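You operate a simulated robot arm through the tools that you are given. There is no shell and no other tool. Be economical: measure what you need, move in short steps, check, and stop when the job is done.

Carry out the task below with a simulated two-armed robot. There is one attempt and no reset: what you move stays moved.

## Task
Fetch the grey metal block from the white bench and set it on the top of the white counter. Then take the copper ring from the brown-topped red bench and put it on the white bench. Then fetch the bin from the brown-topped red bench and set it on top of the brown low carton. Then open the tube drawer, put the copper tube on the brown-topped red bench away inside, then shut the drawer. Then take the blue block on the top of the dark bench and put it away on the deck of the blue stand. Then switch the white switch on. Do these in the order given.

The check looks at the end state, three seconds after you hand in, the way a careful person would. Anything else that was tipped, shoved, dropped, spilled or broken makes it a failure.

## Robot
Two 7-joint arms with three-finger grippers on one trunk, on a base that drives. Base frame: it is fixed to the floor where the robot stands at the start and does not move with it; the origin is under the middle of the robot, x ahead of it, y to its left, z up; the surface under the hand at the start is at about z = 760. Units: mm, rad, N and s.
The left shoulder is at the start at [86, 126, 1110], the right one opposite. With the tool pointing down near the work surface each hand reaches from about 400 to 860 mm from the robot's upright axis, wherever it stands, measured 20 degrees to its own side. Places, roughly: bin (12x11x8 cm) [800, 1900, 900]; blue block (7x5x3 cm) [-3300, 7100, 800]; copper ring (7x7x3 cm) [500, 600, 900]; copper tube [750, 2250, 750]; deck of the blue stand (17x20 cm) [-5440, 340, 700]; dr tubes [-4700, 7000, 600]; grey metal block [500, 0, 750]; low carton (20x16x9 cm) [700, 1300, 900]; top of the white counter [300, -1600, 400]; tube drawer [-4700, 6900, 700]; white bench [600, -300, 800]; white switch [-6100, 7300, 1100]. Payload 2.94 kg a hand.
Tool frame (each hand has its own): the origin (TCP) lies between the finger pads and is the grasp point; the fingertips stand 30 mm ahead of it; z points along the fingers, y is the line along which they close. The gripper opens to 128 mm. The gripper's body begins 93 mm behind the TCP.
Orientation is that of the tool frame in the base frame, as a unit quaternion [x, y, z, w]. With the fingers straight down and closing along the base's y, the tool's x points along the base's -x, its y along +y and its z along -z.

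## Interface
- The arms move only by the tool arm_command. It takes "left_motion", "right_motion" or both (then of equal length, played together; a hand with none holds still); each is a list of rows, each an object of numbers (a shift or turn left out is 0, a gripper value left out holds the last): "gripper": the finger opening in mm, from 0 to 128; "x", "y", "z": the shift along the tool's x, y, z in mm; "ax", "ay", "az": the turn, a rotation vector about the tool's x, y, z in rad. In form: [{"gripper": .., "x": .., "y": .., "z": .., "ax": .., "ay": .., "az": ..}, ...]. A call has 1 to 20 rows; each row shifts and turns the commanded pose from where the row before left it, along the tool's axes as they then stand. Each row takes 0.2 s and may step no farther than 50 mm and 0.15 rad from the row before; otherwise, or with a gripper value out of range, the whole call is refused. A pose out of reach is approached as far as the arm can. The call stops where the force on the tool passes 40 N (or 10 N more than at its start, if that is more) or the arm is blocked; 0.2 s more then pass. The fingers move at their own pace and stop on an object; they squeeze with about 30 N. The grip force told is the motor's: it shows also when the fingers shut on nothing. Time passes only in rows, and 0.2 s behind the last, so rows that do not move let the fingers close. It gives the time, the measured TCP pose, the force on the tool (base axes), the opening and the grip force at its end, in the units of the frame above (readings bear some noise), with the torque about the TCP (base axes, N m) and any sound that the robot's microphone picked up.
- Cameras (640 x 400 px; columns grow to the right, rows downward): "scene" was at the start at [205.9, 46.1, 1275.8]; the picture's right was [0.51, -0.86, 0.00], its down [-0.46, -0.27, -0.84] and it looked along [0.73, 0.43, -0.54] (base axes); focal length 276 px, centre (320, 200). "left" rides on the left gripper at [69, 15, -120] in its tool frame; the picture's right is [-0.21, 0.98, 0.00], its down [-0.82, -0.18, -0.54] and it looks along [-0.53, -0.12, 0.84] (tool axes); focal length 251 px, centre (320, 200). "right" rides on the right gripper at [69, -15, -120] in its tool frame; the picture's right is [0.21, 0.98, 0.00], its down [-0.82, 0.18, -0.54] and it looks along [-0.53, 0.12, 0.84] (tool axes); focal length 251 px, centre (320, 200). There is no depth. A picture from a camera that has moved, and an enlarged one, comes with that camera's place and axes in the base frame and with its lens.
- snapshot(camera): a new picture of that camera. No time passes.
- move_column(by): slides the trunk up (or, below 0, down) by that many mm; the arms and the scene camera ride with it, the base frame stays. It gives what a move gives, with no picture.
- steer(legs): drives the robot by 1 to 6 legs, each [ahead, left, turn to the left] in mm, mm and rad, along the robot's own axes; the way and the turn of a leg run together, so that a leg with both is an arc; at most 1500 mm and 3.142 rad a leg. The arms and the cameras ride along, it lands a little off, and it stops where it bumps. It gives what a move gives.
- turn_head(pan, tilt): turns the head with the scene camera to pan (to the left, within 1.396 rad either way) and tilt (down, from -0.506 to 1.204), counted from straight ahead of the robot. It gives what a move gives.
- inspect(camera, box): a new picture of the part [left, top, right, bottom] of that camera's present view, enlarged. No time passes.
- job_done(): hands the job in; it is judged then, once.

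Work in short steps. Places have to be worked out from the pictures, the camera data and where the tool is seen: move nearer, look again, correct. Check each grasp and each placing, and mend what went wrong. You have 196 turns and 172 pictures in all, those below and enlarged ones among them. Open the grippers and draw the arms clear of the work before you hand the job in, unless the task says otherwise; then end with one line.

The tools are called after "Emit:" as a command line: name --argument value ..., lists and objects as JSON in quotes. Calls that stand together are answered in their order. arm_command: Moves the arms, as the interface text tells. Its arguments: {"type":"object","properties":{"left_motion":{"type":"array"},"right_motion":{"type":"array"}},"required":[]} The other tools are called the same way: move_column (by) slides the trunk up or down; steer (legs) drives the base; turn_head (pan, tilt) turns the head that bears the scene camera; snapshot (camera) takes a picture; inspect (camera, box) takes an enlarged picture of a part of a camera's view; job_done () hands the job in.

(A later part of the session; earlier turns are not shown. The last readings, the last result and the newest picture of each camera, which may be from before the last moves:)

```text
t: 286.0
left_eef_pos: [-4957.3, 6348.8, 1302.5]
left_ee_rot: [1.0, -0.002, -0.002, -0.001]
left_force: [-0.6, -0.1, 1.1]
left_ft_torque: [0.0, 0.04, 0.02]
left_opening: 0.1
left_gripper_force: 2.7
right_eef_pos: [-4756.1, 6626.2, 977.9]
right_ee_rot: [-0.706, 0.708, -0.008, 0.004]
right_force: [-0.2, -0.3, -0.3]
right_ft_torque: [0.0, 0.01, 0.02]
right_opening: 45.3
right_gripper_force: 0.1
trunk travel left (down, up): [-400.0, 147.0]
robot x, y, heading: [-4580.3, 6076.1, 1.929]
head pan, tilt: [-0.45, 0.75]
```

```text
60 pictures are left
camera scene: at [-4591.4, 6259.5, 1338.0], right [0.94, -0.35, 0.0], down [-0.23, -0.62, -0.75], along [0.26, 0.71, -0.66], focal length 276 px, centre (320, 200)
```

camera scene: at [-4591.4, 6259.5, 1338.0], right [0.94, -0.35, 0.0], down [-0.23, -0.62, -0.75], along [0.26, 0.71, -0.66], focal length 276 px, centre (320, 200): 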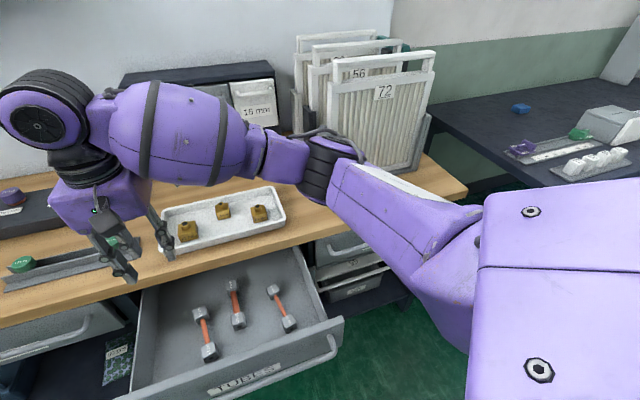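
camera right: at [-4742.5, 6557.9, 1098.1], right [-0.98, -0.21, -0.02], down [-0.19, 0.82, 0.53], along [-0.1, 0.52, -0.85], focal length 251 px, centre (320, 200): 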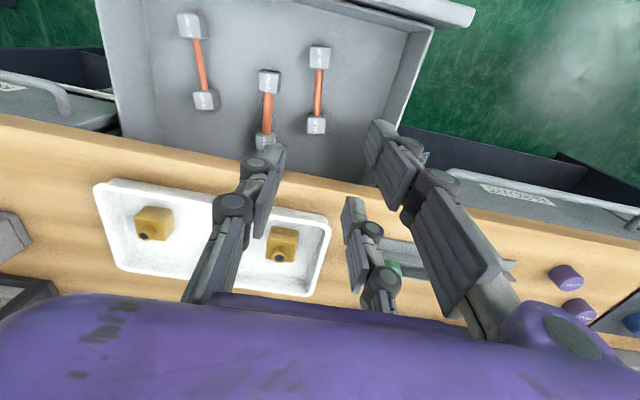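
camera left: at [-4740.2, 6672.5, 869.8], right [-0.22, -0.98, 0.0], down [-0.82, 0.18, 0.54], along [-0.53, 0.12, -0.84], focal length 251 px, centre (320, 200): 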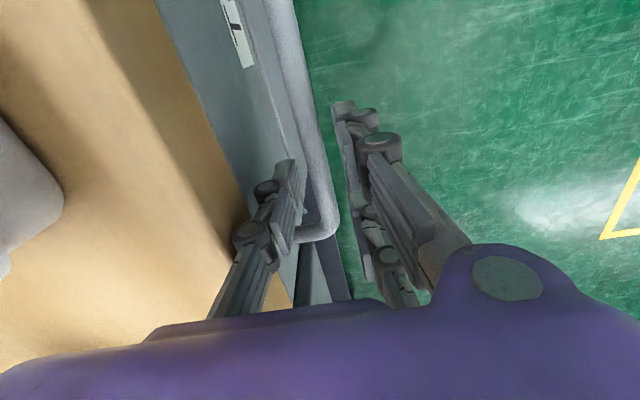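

The tube lies in the drawer. To shut it I'll push the bar at its middle with the closed right fingers: back the base 80 mm and bring the hand in front of the bar.

Emit:
steer --legs '[[-75, 28, 0]]'

Emit:
arm_command --right_motion '[{"gripper": 0, "x": 30, "y": -30}, {"x": 30, "y": -30}, {"x": 30, "y": -30}, {"x": 25}, {}]'

Emit:
turn_head --pan -0.2 --tilt 0.9

Emit:
snapshot --camera "scene"

Emit:
snapshot --camera "right"

```text
t: 287.1
left_eef_pos: [-4960.2, 6270.3, 1302.5]
left_ee_rot: [1.0, -0.001, -0.001, -0.001]
left_force: [-0.6, -0.3, 0.0]
left_ft_torque: [0.02, -0.03, 0.02]
left_opening: 0.0
left_gripper_force: 3.6
right_eef_pos: [-4757.1, 6548.3, 977.6]
right_ee_rot: [-0.706, 0.709, -0.008, 0.005]
right_force: [-0.4, -0.1, 0.0]
right_ft_torque: [0.03, 0.01, 0.01]
right_opening: 44.9
right_gripper_force: 0.0
trunk travel left (down, up): [-400.0, 147.0]
robot x, y, heading: [-4577.2, 5997.0, 1.935]
head pan, tilt: [-0.45, 0.75]
```

```text
t: 288.3
left_eef_pos: [-4958.1, 6270.0, 1302.5]
left_ee_rot: [1.0, -0.001, -0.001, 0.0]
left_force: [0.5, 0.6, -0.4]
left_ft_torque: [0.01, -0.03, 0.0]
left_opening: 0.0
left_gripper_force: 2.9
right_eef_pos: [-4666.8, 6436.5, 977.9]
right_ee_rot: [-0.706, 0.708, -0.009, 0.004]
right_force: [0.5, 0.3, 0.2]
right_ft_torque: [0.01, 0.01, -0.02]
right_opening: 0.0
right_gripper_force: 3.0
trunk travel left (down, up): [-400.0, 147.0]
robot x, y, heading: [-4582.1, 5996.8, 1.931]
head pan, tilt: [-0.45, 0.75]
```

```text
t: 289.0
left_eef_pos: [-4960.8, 6271.1, 1302.7]
left_ee_rot: [1.0, -0.001, -0.001, -0.002]
left_force: [0.0, 0.3, 0.9]
left_ft_torque: [0.01, 0.0, 0.0]
left_opening: 0.0
left_gripper_force: 3.0
right_eef_pos: [-4668.0, 6437.3, 978.5]
right_ee_rot: [-0.706, 0.708, -0.008, 0.005]
right_force: [-0.8, 0.6, 0.1]
right_ft_torque: [0.0, -0.01, 0.01]
right_opening: 0.0
right_gripper_force: 3.4
trunk travel left (down, up): [-400.0, 147.0]
robot x, y, heading: [-4584.5, 5999.9, 1.93]
head pan, tilt: [-0.201, 0.901]
```

```text
59 pictures are left
camera scene: at [-4598.3, 6185.9, 1342.7], right [0.96, -0.27, 0.0], down [-0.16, -0.59, -0.79], along [0.21, 0.76, -0.61], focal length 276 px, centre (320, 200)
```

scene: 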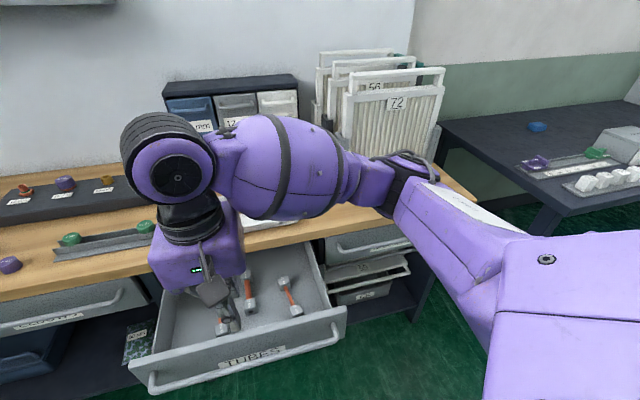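

```text
58 pictures are left
camera right: at [-4654.3, 6368.2, 1098.8], right [-0.98, -0.21, -0.02], down [-0.19, 0.82, 0.53], along [-0.1, 0.52, -0.85], focal length 251 px, centre (320, 200)
```

right: 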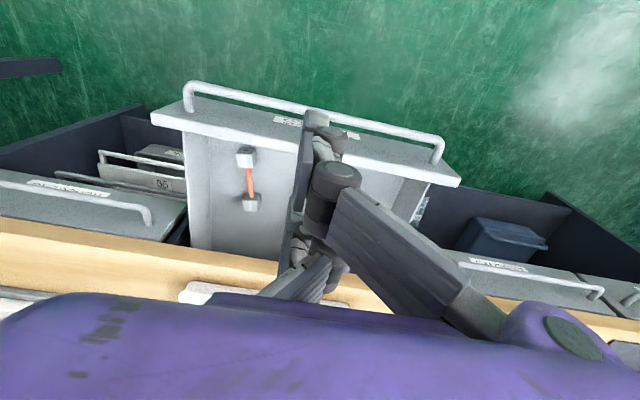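

The bar is at y≈6452, so I go back to y≈6405, then descend to z≈765 in front of it.

Emit:
arm_command --right_motion '[{"x": 32}, {"z": 40}, {"z": 40}, {"z": 40}, {}]'

Emit:
snapshot --camera "right"

```text
t: 290.2
left_eef_pos: [-4958.9, 6270.5, 1302.7]
left_ee_rot: [1.0, -0.001, -0.001, -0.001]
left_force: [-0.7, 0.0, 0.4]
left_ft_torque: [0.02, 0.0, 0.01]
left_opening: 0.0
left_gripper_force: 3.1
right_eef_pos: [-4666.6, 6402.5, 858.0]
right_ee_rot: [-0.705, 0.709, -0.009, 0.003]
right_force: [-0.1, -0.3, -0.5]
right_ft_torque: [0.03, -0.02, 0.0]
right_opening: 0.0
right_gripper_force: 3.0
trunk travel left (down, up): [-400.0, 147.0]
robot x, y, heading: [-4578.8, 5998.9, 1.934]
head pan, tilt: [-0.201, 0.901]
```

```text
57 pictures are left
camera right: at [-4652.7, 6334.2, 978.5], right [-0.98, -0.21, -0.02], down [-0.19, 0.83, 0.53], along [-0.1, 0.52, -0.85], focal length 251 px, centre (320, 200)
```

right: 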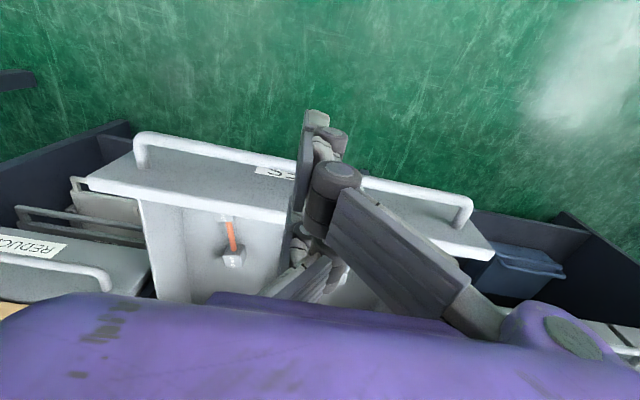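

Clear of the bar. I lower to z≈758 and push +y in steps.

Emit:
arm_command --right_motion '[{"z": 40}, {"z": 40}, {"z": 20}, {}, {"x": -15}, {"x": -15}, {"x": -15}, {"x": -15}, {}]'

Emit:
snapshot --camera "scene"

```text
t: 292.2
left_eef_pos: [-4958.5, 6270.8, 1302.9]
left_ee_rot: [1.0, -0.002, -0.001, -0.001]
left_force: [0.4, 0.1, -0.5]
left_ft_torque: [-0.01, -0.01, -0.03]
left_opening: 0.0
left_gripper_force: 2.8
right_eef_pos: [-4663.5, 6463.0, 759.7]
right_ee_rot: [-0.706, 0.709, -0.008, 0.005]
right_force: [-0.9, -0.4, 1.0]
right_ft_torque: [0.05, 0.01, 0.01]
right_opening: 0.0
right_gripper_force: 2.9
trunk travel left (down, up): [-400.0, 147.0]
robot x, y, heading: [-4579.7, 5996.3, 1.937]
head pan, tilt: [-0.201, 0.901]
```

```text
56 pictures are left
camera scene: at [-4629.3, 6184.4, 1333.6], right [1.0, 0.1, 0.0], down [0.07, -0.69, -0.72], along [-0.07, 0.71, -0.7], focal length 276 px, centre (320, 200)
```

scene: 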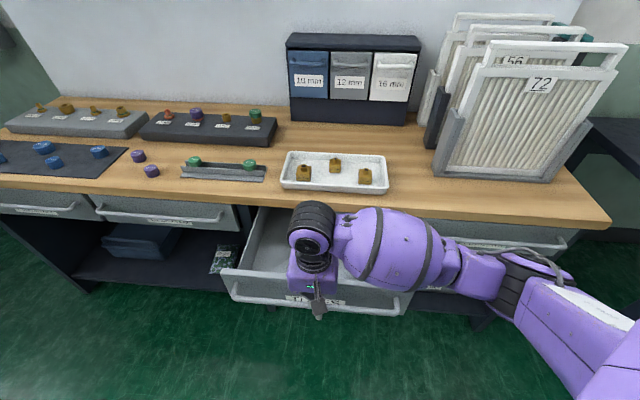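

Pushing works. I continue pushing in.

Emit:
arm_command --right_motion '[{"x": -20}, {"x": -20}, {"x": -20}, {"x": -20}, {"x": -20}, {"x": -20}, {"x": -20}, {}]'

Emit:
snapshot --camera "scene"

Emit:
snapshot --camera "right"

```text
t: 294.0
left_eef_pos: [-4959.0, 6270.8, 1303.3]
left_ee_rot: [1.0, -0.001, 0.0, -0.001]
left_force: [-0.1, -0.1, 0.5]
left_ft_torque: [0.0, 0.0, -0.02]
left_opening: 0.2
left_gripper_force: 3.3
right_eef_pos: [-4661.5, 6599.9, 758.9]
right_ee_rot: [-0.706, 0.708, -0.008, 0.005]
right_force: [-0.5, 0.1, 0.5]
right_ft_torque: [-0.04, -0.01, 0.02]
right_opening: 0.0
right_gripper_force: 2.9
trunk travel left (down, up): [-400.0, 147.0]
robot x, y, heading: [-4580.1, 5996.7, 1.928]
head pan, tilt: [-0.201, 0.901]
```

```text
55 pictures are left
camera scene: at [-4623.1, 6186.9, 1338.2], right [1.0, 0.02, 0.0], down [0.01, -0.65, -0.76], along [-0.02, 0.76, -0.66], focal length 276 px, centre (320, 200)
```

scene: 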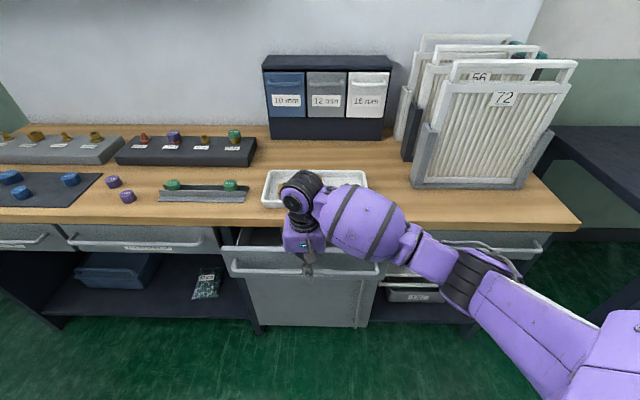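

```text
54 pictures are left
camera right: at [-4648.1, 6531.7, 879.2], right [-0.98, -0.21, -0.02], down [-0.19, 0.82, 0.53], along [-0.1, 0.52, -0.85], focal length 251 px, centre (320, 200)
```

right: 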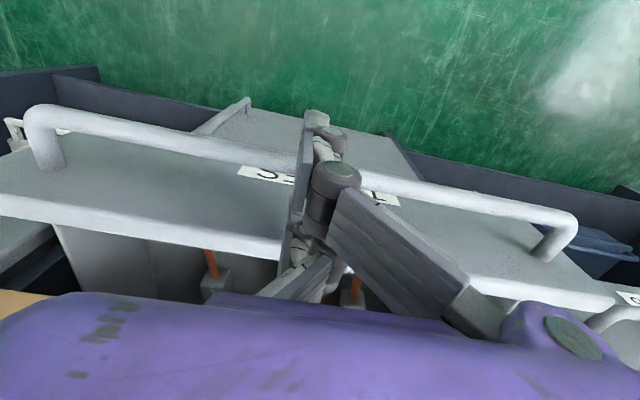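

Another ~75 mm remains. I push until the force rises.

Emit:
arm_command --right_motion '[{"x": -15}, {"x": -15}, {"x": -15}, {"x": -15}, {"x": -10}, {"x": -5}, {"x": -5}, {"x": -5}, {}]'

Emit:
snapshot --camera "scene"

Emit:
snapshot --camera "right"

```text
t: 296.0
left_eef_pos: [-4959.9, 6270.1, 1302.5]
left_ee_rot: [1.0, -0.001, -0.001, 0.0]
left_force: [0.0, 0.6, -0.7]
left_ft_torque: [0.04, -0.04, -0.03]
left_opening: 0.2
left_gripper_force: 3.0
right_eef_pos: [-4663.7, 6684.7, 757.3]
right_ee_rot: [-0.706, 0.708, -0.009, 0.005]
right_force: [-0.4, -0.5, -0.6]
right_ft_torque: [0.01, 0.0, -0.01]
right_opening: 0.0
right_gripper_force: 2.9
trunk travel left (down, up): [-400.0, 147.0]
robot x, y, heading: [-4580.2, 5997.5, 1.933]
head pan, tilt: [-0.201, 0.901]
```

```text
53 pictures are left
camera scene: at [-4615.2, 6188.7, 1342.4], right [1.0, -0.07, 0.0], down [-0.04, -0.62, -0.79], along [0.06, 0.79, -0.62], focal length 276 px, centre (320, 200)
```

scene: 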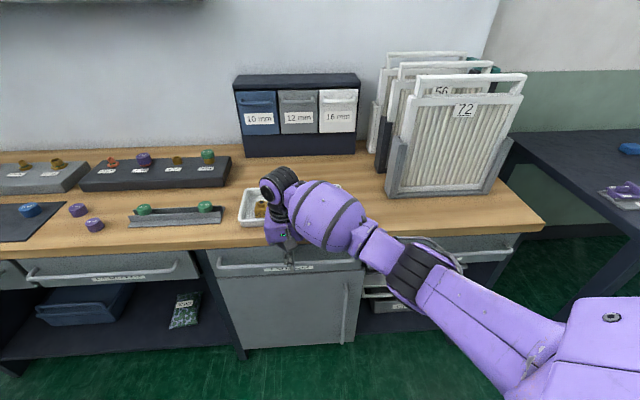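

```text
52 pictures are left
camera right: at [-4649.3, 6616.5, 877.9], right [-0.98, -0.21, -0.02], down [-0.19, 0.82, 0.53], along [-0.1, 0.52, -0.85], focal length 251 px, centre (320, 200)
```

right: 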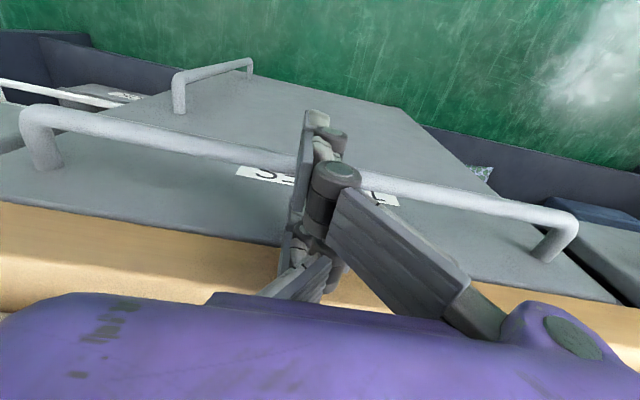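

Nearly flush; I push a few more millimetres to feel the end stop.

Emit:
arm_command --right_motion '[{"x": -4}, {"x": -4}, {"x": -4}, {"x": -4}, {"x": -4}]'

```text
t: 296.8
left_eef_pos: [-4958.9, 6267.9, 1303.2]
left_ee_rot: [1.0, -0.001, -0.001, -0.002]
left_force: [-0.1, 0.9, 0.6]
left_ft_torque: [-0.07, 0.01, 0.0]
left_opening: 0.1
left_gripper_force: 3.5
right_eef_pos: [-4661.1, 6685.1, 753.9]
right_ee_rot: [-0.707, 0.707, -0.017, -0.001]
right_force: [3.6, -20.5, 9.4]
right_ft_torque: [1.33, 0.07, -0.36]
right_opening: 0.0
right_gripper_force: 2.6
trunk travel left (down, up): [-400.0, 147.0]
robot x, y, heading: [-4579.4, 6001.9, 1.929]
head pan, tilt: [-0.201, 0.901]
stopped in row 3 (right hand): the force on the tool passed its limit at 44 N (the readings are from after the stop); the commanded pose is now the measured one
```

End stop reached — the drawer is shut. I retract straight back, then up, and verify.

Emit:
arm_command --right_motion '[{"x": 10}, {"x": 20}, {"x": 30}, {"z": -40}, {"z": -45}, {"z": -45}, {"z": -45}, {}]'

Emit:
snapshot --camera "right"

Emit:
snapshot --camera "scene"

```text
t: 298.6
left_eef_pos: [-4959.3, 6270.5, 1302.4]
left_ee_rot: [1.0, -0.001, -0.001, -0.001]
left_force: [-0.3, 0.2, 0.0]
left_ft_torque: [-0.03, 0.0, -0.02]
left_opening: 0.0
left_gripper_force: 3.3
right_eef_pos: [-4664.7, 6636.3, 932.7]
right_ee_rot: [0.707, -0.707, 0.015, 0.0]
right_force: [-0.3, 0.0, -0.4]
right_ft_torque: [0.01, 0.0, 0.0]
right_opening: 0.3
right_gripper_force: 3.1
trunk travel left (down, up): [-400.0, 147.0]
robot x, y, heading: [-4582.5, 5995.4, 1.929]
head pan, tilt: [-0.201, 0.901]
```

```text
51 pictures are left
camera right: at [-4651.7, 6569.3, 1053.3], right [-0.98, -0.21, -0.02], down [-0.19, 0.83, 0.52], along [-0.1, 0.51, -0.85], focal length 251 px, centre (320, 200)
```

right: 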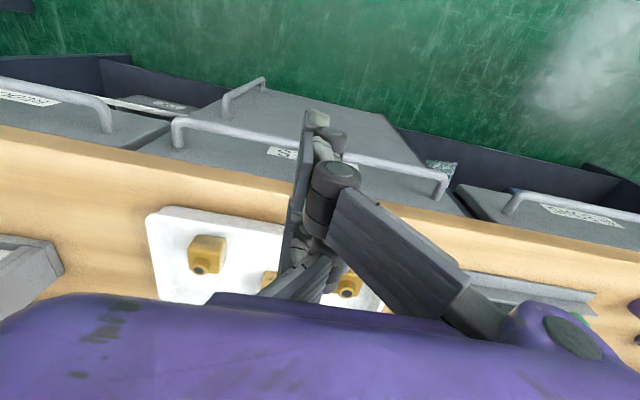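

```text
50 pictures are left
camera scene: at [-4605.8, 6188.2, 1344.6], right [0.98, -0.18, 0.0], down [-0.1, -0.59, -0.8], along [0.14, 0.79, -0.6], focal length 276 px, centre (320, 200)
```

scene: 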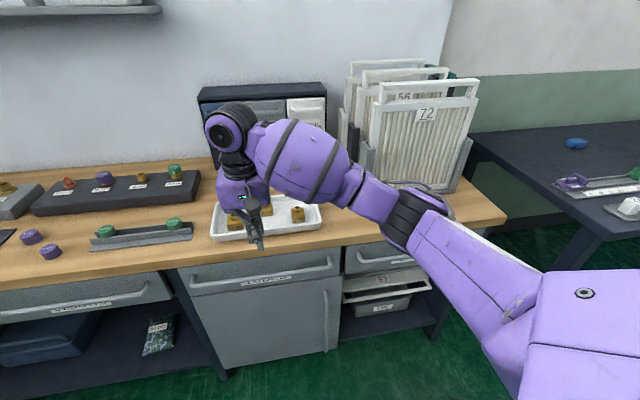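

Drawer shut and flush (bar y≈6689). Next the blue block on the dark bench: retract the right hand, restore the left hand's natural yaw, turn to face +y and slide right.

Emit:
arm_command --right_motion '[{"x": 30, "z": -40}, {"x": 30, "z": -40}, {"x": 30, "z": -40}, {"x": 20, "z": -40}, {"z": -30}, {}, {}, {}, {}, {}]' --left_motion '[{"az": 0.135}, {"az": 0.135}, {"az": 0.135}, {"az": 0.135}, {"az": 0.135}, {"az": 0.135}, {"az": 0.135}, {"az": 0.135}, {"az": 0.13}, {}]'

Emit:
steer --legs '[[0, 0, -0.36], [0, -1250, 0]]'

Emit:
turn_head --pan 0.0 --tilt 0.5

Emit:
snapshot --camera "scene"

```text
t: 300.8
left_eef_pos: [-4959.5, 6270.3, 1302.4]
left_ee_rot: [0.822, -0.57, -0.001, -0.001]
left_force: [-0.3, 1.0, 0.0]
left_ft_torque: [0.02, 0.04, 0.0]
left_opening: 0.0
left_gripper_force: 3.6
right_eef_pos: [-4669.9, 6526.4, 1126.2]
right_ee_rot: [-0.706, 0.708, -0.013, 0.0]
right_force: [-0.2, -0.4, -0.6]
right_ft_torque: [0.01, -0.01, -0.02]
right_opening: 0.0
right_gripper_force: 2.8
trunk travel left (down, up): [-400.0, 147.0]
robot x, y, heading: [-4581.2, 5998.3, 1.929]
head pan, tilt: [-0.201, 0.901]
```

```text
t: 313.0
left_eef_pos: [-3609.9, 6381.4, 1302.6]
left_ee_rot: [0.707, -0.707, -0.001, 0.0]
left_force: [0.2, 0.1, 0.4]
left_ft_torque: [0.01, 0.0, 0.01]
left_opening: 0.0
left_gripper_force: 3.1
right_eef_pos: [-3249.5, 6520.9, 1126.5]
right_ee_rot: [-0.569, 0.822, -0.013, -0.003]
right_force: [0.0, 0.4, 1.1]
right_ft_torque: [0.01, -0.01, -0.04]
right_opening: 0.2
right_gripper_force: 2.6
trunk travel left (down, up): [-400.0, 147.0]
robot x, y, heading: [-3353.6, 5993.2, 1.574]
head pan, tilt: [-0.201, 0.901]
```

```text
t: 313.8
left_eef_pos: [-3609.4, 6383.3, 1303.0]
left_ee_rot: [-0.707, 0.707, 0.001, 0.0]
left_force: [-1.0, 0.6, -0.6]
left_ft_torque: [-0.01, -0.01, -0.01]
left_opening: 0.2
left_gripper_force: 3.2
right_eef_pos: [-3249.1, 6521.6, 1126.3]
right_ee_rot: [-0.569, 0.822, -0.014, -0.002]
right_force: [-1.0, 1.0, -0.9]
right_ft_torque: [0.02, 0.03, 0.01]
right_opening: 0.0
right_gripper_force: 2.9
trunk travel left (down, up): [-400.0, 147.0]
robot x, y, heading: [-3350.1, 5995.3, 1.57]
head pan, tilt: [0.0, 0.499]
```

```text
49 pictures are left
camera scene: at [-3351.7, 6198.3, 1357.0], right [1.0, 0.0, 0.0], down [0.0, -0.48, -0.88], along [0.0, 0.88, -0.48], focal length 276 px, centre (320, 200)
```

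scene: 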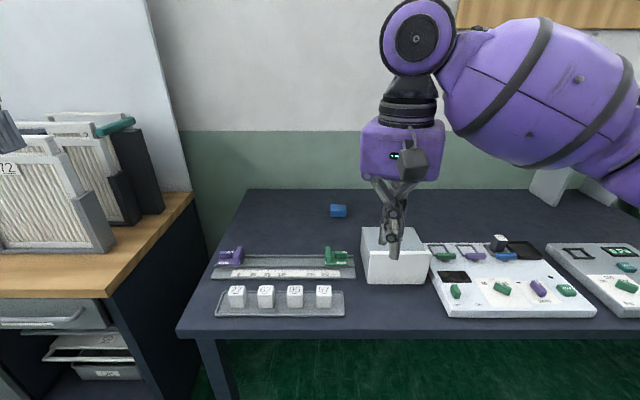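

The blue block is at about [−3278, 7160]. I drive to about [−3110, 6420] so the left hand can reach it.

Emit:
steer --legs '[[0, -240, 0], [400, 0, 0]]'

Emit:
turn_head --pan 0.2 --tilt 0.6

Emit:
snapshot --camera "scene"

Emit:
snapshot --camera "left"

```text
t: 318.6
left_eef_pos: [-3374.7, 6771.4, 1302.9]
left_ee_rot: [0.71, -0.704, -0.001, -0.001]
left_force: [-0.6, -0.4, -0.2]
left_ft_torque: [0.01, -0.03, -0.02]
left_opening: 0.0
left_gripper_force: 2.7
right_eef_pos: [-3015.7, 6914.2, 1126.8]
right_ee_rot: [-0.573, 0.82, -0.013, -0.002]
right_force: [-0.6, 0.3, 0.4]
right_ft_torque: [-0.03, 0.02, -0.03]
right_opening: 0.0
right_gripper_force: 3.4
trunk travel left (down, up): [-400.0, 147.0]
robot x, y, heading: [-3113.7, 6386.8, 1.58]
head pan, tilt: [0.0, 0.499]
```

```text
t: 319.3
left_eef_pos: [-3374.4, 6772.3, 1303.3]
left_ee_rot: [0.71, -0.704, -0.001, -0.001]
left_force: [-0.5, -0.1, -0.3]
left_ft_torque: [-0.03, 0.03, 0.02]
left_opening: 0.0
left_gripper_force: 3.4
right_eef_pos: [-3016.5, 6914.2, 1126.2]
right_ee_rot: [-0.573, 0.819, -0.013, -0.001]
right_force: [0.0, 0.3, -0.9]
right_ft_torque: [0.01, 0.0, 0.02]
right_opening: 0.2
right_gripper_force: 3.1
trunk travel left (down, up): [-400.0, 147.0]
robot x, y, heading: [-3111.4, 6391.3, 1.573]
head pan, tilt: [0.201, 0.6]
```

```text
48 pictures are left
camera scene: at [-3133.4, 6586.1, 1348.0], right [0.98, 0.21, 0.0], down [0.12, -0.55, -0.83], along [-0.17, 0.81, -0.56], focal length 276 px, centre (320, 200)
```

scene: 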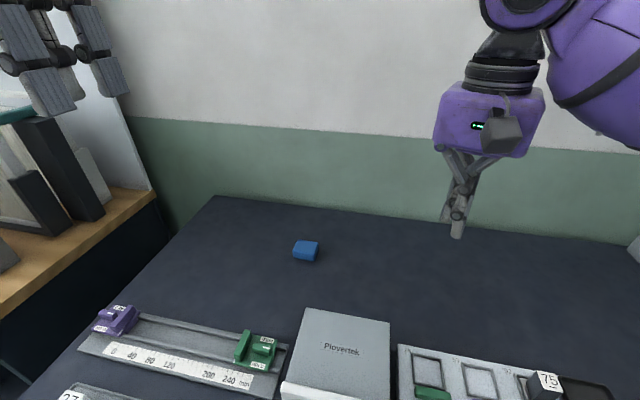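

```text
47 pictures are left
camera left: at [-3389.0, 6702.8, 1422.3], right [-0.98, 0.21, 0.0], down [0.17, 0.82, 0.54], along [0.11, 0.53, -0.84], focal length 251 px, centre (320, 200)
```

left: 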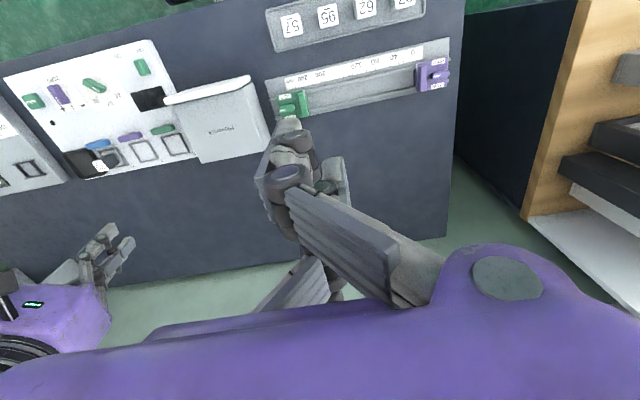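

Triangulated block centre [−3283, 7113, 813]. I open the left gripper, move above it and lower the trunk 120 mm.

Emit:
arm_command --left_motion '[{"gripper": 120, "x": -42, "y": -12}, {"x": -42, "y": -12}, {"x": -42, "y": -12}, {"x": -42, "y": -12}, {"x": -42, "y": -12}, {"x": -42, "y": -12}, {"x": -42, "y": -12}, {"x": -42, "y": -10}, {}]'

Emit:
move_column --by -120

Emit:
snapshot --camera "left"

```text
t: 321.3
left_eef_pos: [-3351.5, 6976.4, 1271.0]
left_ee_rot: [0.71, -0.704, -0.001, -0.001]
left_force: [0.4, 0.4, 0.0]
left_ft_torque: [0.04, -0.02, 0.0]
left_opening: 120.2
left_gripper_force: 0.0
left hand out of reach, approached as far as the arm can: row 5, 6, 7, 8
right_eef_pos: [-3015.7, 6912.7, 1126.1]
right_ee_rot: [-0.573, 0.819, -0.013, -0.001]
right_force: [0.2, 0.1, -0.8]
right_ft_torque: [0.02, 0.01, 0.02]
right_opening: 0.2
right_gripper_force: 3.4
trunk travel left (down, up): [-400.0, 147.0]
robot x, y, heading: [-3113.9, 6388.6, 1.578]
head pan, tilt: [0.201, 0.6]
```

```text
t: 322.8
left_eef_pos: [-3356.3, 6977.2, 1153.3]
left_ee_rot: [0.71, -0.704, -0.001, -0.001]
left_force: [-1.3, 1.2, 0.5]
left_ft_torque: [-0.02, 0.0, 0.0]
left_opening: 119.9
left_gripper_force: 0.1
right_eef_pos: [-3015.4, 6913.4, 1006.9]
right_ee_rot: [-0.573, 0.819, -0.013, -0.001]
right_force: [-0.4, 0.1, -0.1]
right_ft_torque: [-0.02, -0.02, 0.01]
right_opening: 0.0
right_gripper_force: 2.9
trunk travel left (down, up): [-280.0, 267.0]
robot x, y, heading: [-3112.6, 6387.6, 1.583]
head pan, tilt: [0.201, 0.6]
```

```text
46 pictures are left
camera left: at [-3369.6, 6907.0, 1273.0], right [-0.98, 0.21, 0.0], down [0.17, 0.82, 0.54], along [0.11, 0.53, -0.84], focal length 251 px, centre (320, 200)
```

left: 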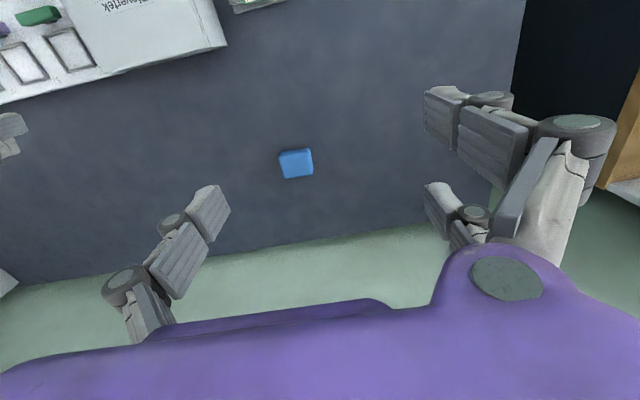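

The block shows at [−3281, 7105]. I lower the left hand 200 mm first (better reach), then move over the block.

Emit:
arm_command --left_motion '[{"z": 45}, {"z": 45}, {"z": 45}, {"z": 45}, {"x": -35, "y": -20}, {"x": -35, "y": -20}, {"x": -35, "y": -20}, {"x": -25, "y": -15}, {}]'

Emit:
snapshot --camera "left"

```text
t: 324.8
left_eef_pos: [-3323.4, 7040.4, 971.5]
left_ee_rot: [0.71, -0.704, -0.001, -0.002]
left_force: [0.0, 0.5, -1.2]
left_ft_torque: [-0.03, -0.03, 0.01]
left_opening: 120.2
left_gripper_force: 0.1
left hand out of reach, approached as far as the arm can: row 6, 7, 8
right_eef_pos: [-3016.5, 6912.7, 1006.2]
right_ee_rot: [-0.573, 0.82, -0.013, -0.002]
right_force: [0.4, -0.1, 0.0]
right_ft_torque: [0.02, 0.01, 0.0]
right_opening: 0.0
right_gripper_force: 2.9
trunk travel left (down, up): [-280.0, 267.0]
robot x, y, heading: [-3110.2, 6389.6, 1.58]
head pan, tilt: [0.201, 0.6]
```

```text
45 pictures are left
camera left: at [-3338.7, 6970.0, 1091.1], right [-0.98, 0.21, 0.0], down [0.17, 0.82, 0.54], along [0.11, 0.53, -0.84], focal length 251 px, centre (320, 200)
```

left: 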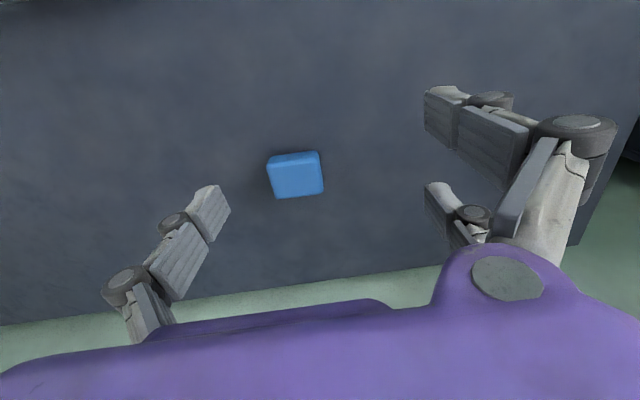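

Arm reach is short here; the block is at [−3281, 7101], so I nudge the base by +42 mm x and +61 mm y.

Emit:
steer --legs '[[61, -43, 0]]'

Emit:
arm_command --left_motion '[{"z": 35}, {"z": 30}, {}]'

Emit:
snapshot --camera "left"

```text
t: 325.9
left_eef_pos: [-3281.6, 7100.8, 971.6]
left_ee_rot: [0.71, -0.704, -0.001, -0.001]
left_force: [0.0, 0.0, 0.0]
left_ft_torque: [-0.03, 0.03, 0.0]
left_opening: 120.2
left_gripper_force: 0.0
right_eef_pos: [-2973.0, 6974.9, 1006.7]
right_ee_rot: [-0.573, 0.819, -0.013, -0.003]
right_force: [-0.5, 1.2, -0.1]
right_ft_torque: [0.0, 0.02, -0.04]
right_opening: 0.0
right_gripper_force: 3.0
trunk travel left (down, up): [-280.0, 267.0]
robot x, y, heading: [-3068.9, 6450.0, 1.578]
head pan, tilt: [0.201, 0.6]
```

```text
t: 326.7
left_eef_pos: [-3280.4, 7100.5, 907.2]
left_ee_rot: [0.71, -0.704, -0.001, -0.002]
left_force: [0.2, 0.1, -0.8]
left_ft_torque: [-0.04, -0.02, 0.04]
left_opening: 119.9
left_gripper_force: 0.0
right_eef_pos: [-2973.3, 6974.7, 1006.2]
right_ee_rot: [-0.573, 0.819, -0.012, -0.002]
right_force: [-0.1, 0.4, 0.2]
right_ft_torque: [0.0, 0.0, 0.02]
right_opening: 0.0
right_gripper_force: 2.9
trunk travel left (down, up): [-280.0, 267.0]
robot x, y, heading: [-3068.6, 6451.3, 1.58]
head pan, tilt: [0.201, 0.6]
```

```text
44 pictures are left
camera left: at [-3295.4, 7030.6, 1026.6], right [-0.98, 0.21, 0.0], down [0.17, 0.82, 0.54], along [0.11, 0.53, -0.84], focal length 251 px, centre (320, 200)
```

left: 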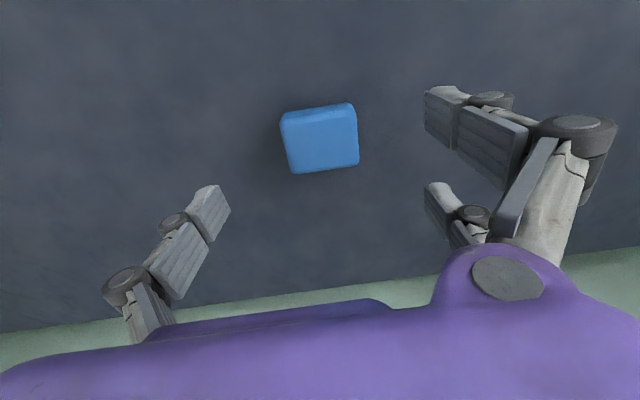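

The block is centred and aligned with x. I descend to about z=834 and close.

Emit:
arm_command --left_motion '[{"z": 30}, {"z": 25}, {"z": 12}, {"z": 5}, {}, {"gripper": 50}, {"gripper": 50}, {"gripper": 50}, {"gripper": 50}]'

Emit:
snapshot --camera "left"

```text
t: 328.7
left_eef_pos: [-3284.0, 7097.1, 836.0]
left_ee_rot: [0.71, -0.704, -0.002, -0.002]
left_force: [2.9, 1.0, 4.7]
left_ft_torque: [0.1, -0.31, 0.03]
left_opening: 60.5
left_gripper_force: 30.0
left hand out of reach, approached as far as the arm can: row 2
right_eef_pos: [-2971.6, 6973.3, 1006.7]
right_ee_rot: [-0.573, 0.82, -0.013, -0.002]
right_force: [-0.3, 0.3, -0.1]
right_ft_torque: [0.0, -0.04, -0.02]
right_opening: 0.1
right_gripper_force: 2.7
trunk travel left (down, up): [-280.0, 267.0]
robot x, y, heading: [-3070.2, 6447.8, 1.573]
head pan, tilt: [0.201, 0.6]
```

```text
43 pictures are left
camera left: at [-3299.0, 7026.2, 955.3], right [-0.98, 0.21, 0.0], down [0.17, 0.82, 0.55], along [0.11, 0.53, -0.84], focal length 251 px, centre (320, 200)
```

left: 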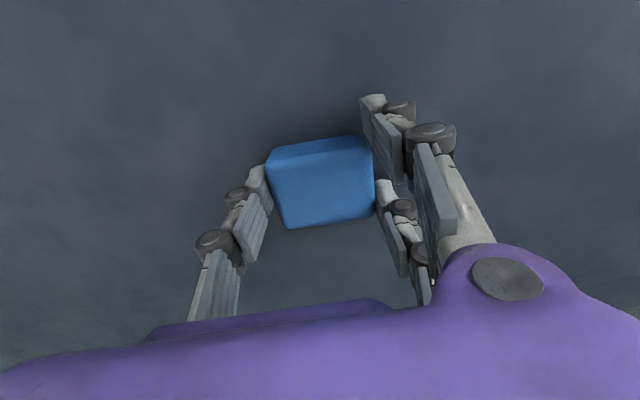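

Gripped (60.5 mm, 30 N). I lift and verify.

Emit:
arm_command --left_motion '[{"z": -15, "gripper": 45}, {"z": -35}, {"z": -45}, {"z": -45}, {"z": -45}, {}]'

Emit:
snapshot --camera "left"

```text
t: 330.1
left_eef_pos: [-3285.6, 7096.1, 1017.0]
left_ee_rot: [0.71, -0.704, -0.001, -0.001]
left_force: [-0.2, 0.1, -0.8]
left_ft_torque: [-0.01, 0.01, 0.02]
left_opening: 60.6
left_gripper_force: 30.5
right_eef_pos: [-2973.0, 6974.3, 1005.8]
right_ee_rot: [-0.573, 0.82, -0.013, -0.001]
right_force: [0.4, 0.8, 0.0]
right_ft_torque: [-0.01, -0.01, -0.03]
right_opening: 0.1
right_gripper_force: 2.9
trunk travel left (down, up): [-280.0, 267.0]
robot x, y, heading: [-3071.0, 6447.0, 1.583]
head pan, tilt: [0.201, 0.6]
```

```text
42 pictures are left
camera left: at [-3300.2, 7024.5, 1136.8], right [-0.98, 0.21, 0.0], down [0.17, 0.82, 0.54], along [0.11, 0.53, -0.84], focal length 251 px, centre (320, 200)
```

left: 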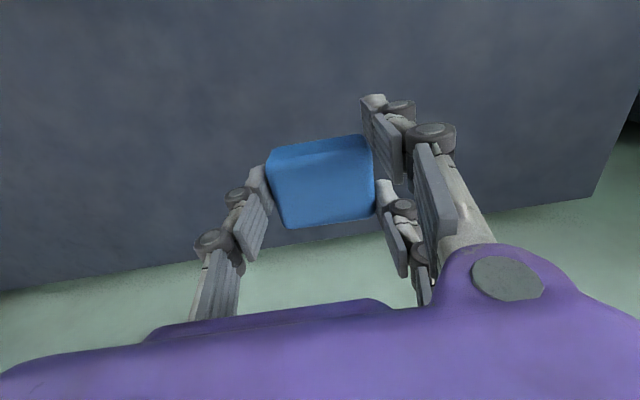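

The block is secure. I draw the hand in, raise the trunk a bit, then retrace the known path back to about [−3480, 3800] and turn toward −y.

Emit:
arm_command --left_motion '[{"x": 45}, {"x": 45}, {"x": 45}, {"x": 45}, {"x": 30}, {}]'

Emit:
move_column --by 80

Emit:
steer --legs '[[-450, 0, 0], [0, 410, 0], [-1300, 0, 0], [-900, 0, 0], [0, 0, 1.5]]'

Emit:
turn_head --pan 0.7 --tilt 0.3

Emit:
snapshot --camera "scene"

```text
t: 331.5
left_eef_pos: [-3284.9, 6885.4, 1015.1]
left_ee_rot: [0.711, -0.704, -0.001, -0.001]
left_force: [-0.5, 0.1, -0.9]
left_ft_torque: [-0.01, 0.01, 0.01]
left_opening: 60.3
left_gripper_force: 29.7
right_eef_pos: [-2972.8, 6974.1, 1006.5]
right_ee_rot: [-0.573, 0.82, -0.013, -0.001]
right_force: [-0.5, -0.4, 0.4]
right_ft_torque: [-0.01, 0.0, 0.03]
right_opening: 0.0
right_gripper_force: 3.2
trunk travel left (down, up): [-280.0, 267.0]
robot x, y, heading: [-3071.9, 6447.4, 1.58]
head pan, tilt: [0.201, 0.6]
```

```text
t: 332.7
left_eef_pos: [-3283.6, 6886.3, 1097.3]
left_ee_rot: [0.71, -0.705, -0.001, 0.0]
left_force: [-0.3, 0.4, -1.3]
left_ft_torque: [-0.04, 0.01, 0.06]
left_opening: 60.4
left_gripper_force: 30.5
right_eef_pos: [-2973.4, 6973.8, 1086.7]
right_ee_rot: [-0.573, 0.82, -0.014, -0.002]
right_force: [-0.9, 0.4, -0.7]
right_ft_torque: [0.01, -0.01, 0.01]
right_opening: 0.0
right_gripper_force: 2.8
trunk travel left (down, up): [-360.0, 187.0]
robot x, y, heading: [-3070.4, 6447.8, 1.577]
head pan, tilt: [0.201, 0.6]
```

```text
t: 353.6
left_eef_pos: [-3913.0, 3574.2, 1099.1]
left_ee_rot: [1.0, -0.028, -0.002, 0.0]
left_force: [0.1, 0.6, -0.5]
left_ft_torque: [-0.02, -0.01, -0.04]
left_opening: 60.6
left_gripper_force: 30.2
right_eef_pos: [-3981.4, 3890.8, 1086.3]
right_ee_rot: [0.978, -0.206, 0.012, -0.008]
right_force: [0.2, -0.3, 0.6]
right_ft_torque: [-0.03, -0.01, -0.02]
right_opening: 0.0
right_gripper_force: 2.5
trunk travel left (down, up): [-360.0, 187.0]
robot x, y, heading: [-3464.0, 3759.7, 3.09]
head pan, tilt: [0.201, 0.6]
```

```text
t: 354.5
left_eef_pos: [-3912.1, 3574.3, 1099.2]
left_ee_rot: [1.0, -0.027, -0.002, 0.0]
left_force: [-0.1, -0.2, -1.6]
left_ft_torque: [-0.03, -0.03, 0.02]
left_opening: 60.6
left_gripper_force: 30.3
right_eef_pos: [-3981.4, 3890.3, 1087.0]
right_ee_rot: [0.978, -0.207, 0.01, -0.008]
right_force: [-0.3, 0.4, -0.2]
right_ft_torque: [0.03, 0.0, 0.01]
right_opening: 0.2
right_gripper_force: 3.3
trunk travel left (down, up): [-360.0, 187.0]
robot x, y, heading: [-3459.0, 3759.2, 3.084]
head pan, tilt: [0.7, 0.3]
```

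```text
41 pictures are left
camera scene: at [-3659.9, 3711.0, 1334.5], right [-0.6, 0.8, 0.0], down [0.24, 0.18, -0.96], along [-0.76, -0.57, -0.3], focal length 276 px, centre (320, 200)
```

scene: 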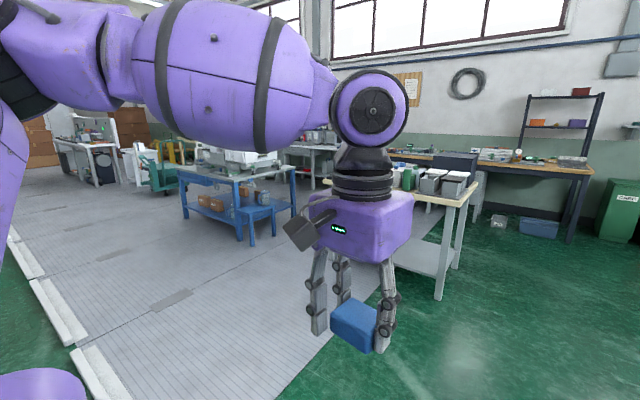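

I enlarge the area of the blue table/stand to identify the deck.

Emit:
inspect --camera "scene" --box '[120, 110, 320, 250]'

```text
2.86 times, centred on (220, 180) of scene
camera zoom: at [-3659.9, 3711.0, 1334.5], right [-0.6, 0.8, 0.0], down [0.24, 0.18, -0.96], along [-0.76, -0.57, -0.3], focal length 788 px, centre (606, 257)
```

zoom: 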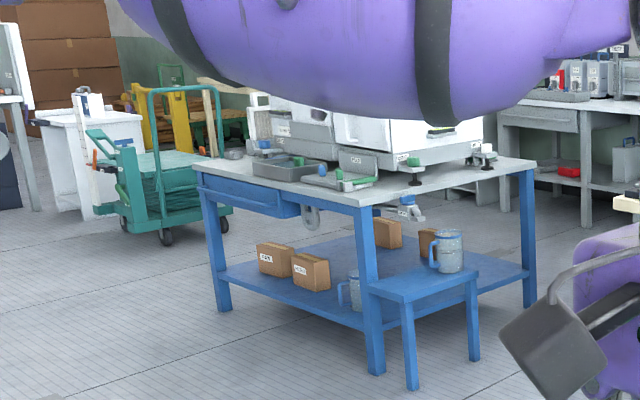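

The named deck at [−5440, 340] is hidden behind the blue table from here. I drive via x≈−4400 (clear floor) toward −y and look again.

Emit:
steer --legs '[[950, 0, 0], [0, 0, 1.62], [1400, 0, 0]]'

Emit:
turn_head --pan -0.3 --tilt 0.3

Emit:
snapshot --camera "scene"

```text
t: 370.1
left_eef_pos: [-4203.1, 2002.7, 1099.5]
left_ee_rot: [0.704, 0.71, -0.001, 0.0]
left_force: [-0.2, -0.8, -1.9]
left_ft_torque: [0.0, -0.03, -0.02]
left_opening: 60.6
left_gripper_force: 29.4
right_eef_pos: [-4512.6, 1914.6, 1086.3]
right_ee_rot: [0.82, 0.572, 0.002, -0.013]
right_force: [0.3, -0.2, 0.4]
right_ft_torque: [0.02, -0.02, -0.02]
right_opening: 0.0
right_gripper_force: 3.0
trunk travel left (down, up): [-360.0, 187.0]
robot x, y, heading: [-4420.3, 2441.4, -1.56]
head pan, tilt: [0.7, 0.3]
```

```text
t: 371.3
left_eef_pos: [-4203.9, 2002.1, 1099.5]
left_ee_rot: [0.704, 0.71, -0.001, 0.002]
left_force: [0.2, -0.8, -0.5]
left_ft_torque: [0.01, -0.02, -0.02]
left_opening: 60.7
left_gripper_force: 29.9
right_eef_pos: [-4513.3, 1914.1, 1086.0]
right_ee_rot: [0.82, 0.572, 0.001, -0.013]
right_force: [-0.1, -0.1, 0.7]
right_ft_torque: [-0.04, 0.02, 0.01]
right_opening: 0.0
right_gripper_force: 2.5
trunk travel left (down, up): [-360.0, 187.0]
robot x, y, heading: [-4415.2, 2438.9, -1.563]
head pan, tilt: [-0.3, 0.3]
```

```text
39 pictures are left
camera scene: at [-4442.3, 2230.2, 1334.6], right [-0.96, 0.29, 0.0], down [0.08, 0.28, -0.96], along [-0.27, -0.92, -0.3], focal length 276 px, centre (320, 200)
```

scene: 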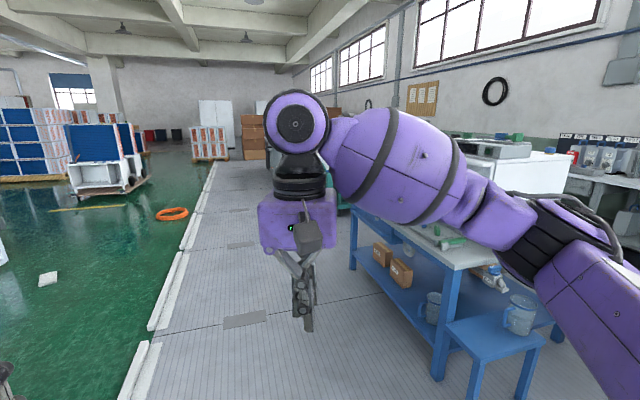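

Clear lane ahead. I drive another 1200 mm and look to the right beyond the table.

Emit:
steer --legs '[[1250, 0, 0]]'

Emit:
turn_head --pan -0.9 --tilt 0.45

Emit:
snapshot --camera "scene"

```text
t: 377.4
left_eef_pos: [-4200.5, 796.0, 1099.0]
left_ee_rot: [0.706, 0.708, -0.001, 0.001]
left_force: [-0.7, 0.5, -0.9]
left_ft_torque: [0.0, 0.02, 0.02]
left_opening: 60.7
left_gripper_force: 29.5
right_eef_pos: [-4510.9, 710.1, 1086.7]
right_ee_rot: [0.822, 0.569, 0.002, -0.013]
right_force: [0.0, 1.1, -0.5]
right_ft_torque: [-0.01, 0.02, 0.02]
right_opening: 0.0
right_gripper_force: 2.8
trunk travel left (down, up): [-360.0, 187.0]
robot x, y, heading: [-4406.2, 1234.0, -1.567]
head pan, tilt: [-0.3, 0.3]
```

```text
t: 378.4
left_eef_pos: [-4199.8, 796.3, 1098.8]
left_ee_rot: [0.707, 0.708, -0.001, 0.001]
left_force: [-0.1, 0.9, -0.8]
left_ft_torque: [0.02, -0.01, 0.0]
left_opening: 60.7
left_gripper_force: 29.5
right_eef_pos: [-4510.1, 709.4, 1087.0]
right_ee_rot: [0.822, 0.569, 0.002, -0.013]
right_force: [0.5, 0.3, 0.3]
right_ft_torque: [0.04, -0.02, 0.02]
right_opening: 0.1
right_gripper_force: 3.0
trunk travel left (down, up): [-360.0, 187.0]
robot x, y, heading: [-4410.6, 1233.5, -1.573]
head pan, tilt: [-0.901, 0.45]
```

```text
38 pictures are left
camera scene: at [-4482.7, 1057.4, 1320.7], right [-0.62, 0.78, 0.0], down [0.34, 0.27, -0.9], along [-0.7, -0.56, -0.44], focal length 276 px, centre (320, 200)
```

scene: 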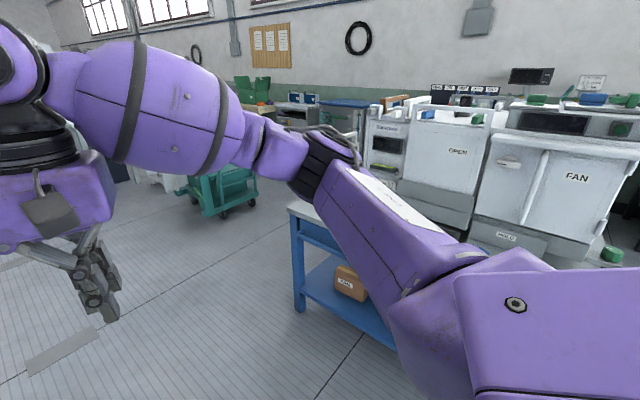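

The right arm hides the table corner. I drive on to y≈750 and turn to face the blue table.

Emit:
steer --legs '[[480, 120, 0], [0, 0, -1.57]]'

Emit:
turn_head --pan 0.1 --tilt 0.5

Emit:
snapshot --camera "scene"

```text
t: 385.1
left_eef_pos: [-4728.9, 558.4, 1098.6]
left_ee_rot: [1.0, -0.001, -0.002, 0.0]
left_force: [-0.8, 0.7, -1.1]
left_ft_torque: [0.01, 0.01, 0.0]
left_opening: 60.6
left_gripper_force: 29.8
right_eef_pos: [-4813.8, 868.8, 1085.8]
right_ee_rot: [0.984, -0.18, 0.01, -0.008]
right_force: [0.2, 0.1, 0.7]
right_ft_torque: [-0.02, -0.05, -0.03]
right_opening: 0.0
right_gripper_force: 3.0
trunk travel left (down, up): [-360.0, 187.0]
robot x, y, heading: [-4289.5, 764.3, 3.137]
head pan, tilt: [-0.901, 0.45]
```

```text
t: 386.4
left_eef_pos: [-4728.0, 556.9, 1099.3]
left_ee_rot: [1.0, -0.002, -0.001, 0.0]
left_force: [-0.3, 0.3, 0.0]
left_ft_torque: [0.02, -0.05, 0.0]
left_opening: 60.3
left_gripper_force: 29.8
right_eef_pos: [-4814.4, 868.7, 1085.7]
right_ee_rot: [0.984, -0.179, 0.01, -0.009]
right_force: [-0.1, -0.3, -0.3]
right_ft_torque: [-0.02, 0.0, 0.0]
right_opening: 0.0
right_gripper_force: 3.1
trunk travel left (down, up): [-360.0, 187.0]
robot x, y, heading: [-4287.5, 761.5, 3.14]
head pan, tilt: [0.099, 0.499]
```

```text
37 pictures are left
camera scene: at [-4502.0, 757.9, 1316.2], right [-0.1, 1.0, 0.0], down [0.48, 0.05, -0.88], along [-0.87, -0.08, -0.48], focal length 276 px, centre (320, 200)
```

scene: 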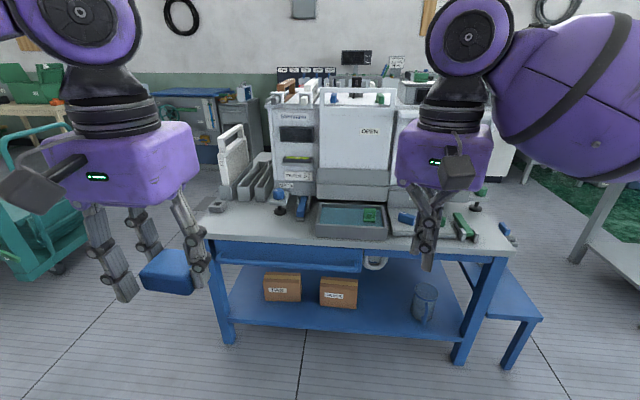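

The named spot projects onto the left front part of this blue-framed table. I enlarge that part to identify the deck.

Emit:
inspect --camera "scene" --box '[190, 110, 400, 250]'

Emit:
inspect --camera "scene" --box '[380, 170, 560, 290]'

```text
2.86 times, centred on (295, 180) of scene
camera zoom: at [-4502.0, 757.9, 1316.2], right [-0.1, 1.0, 0.0], down [0.48, 0.05, -0.88], along [-0.87, -0.08, -0.48], focal length 788 px, centre (391, 257)
```

zoom: 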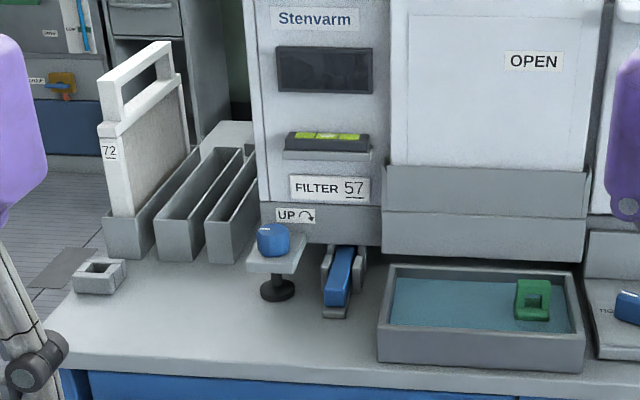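

```text
3.33 times, centred on (470, 230) of scene
camera zoom: at [-4502.0, 757.9, 1316.2], right [-0.1, 1.0, 0.0], down [0.48, 0.05, -0.88], along [-0.87, -0.08, -0.48], focal length 920 px, centre (-180, 100)
```

zoom: 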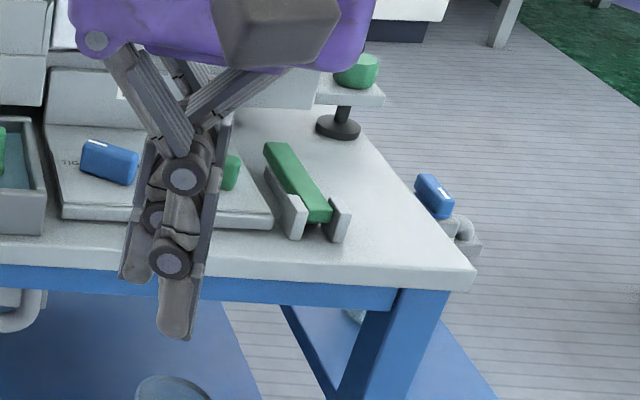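

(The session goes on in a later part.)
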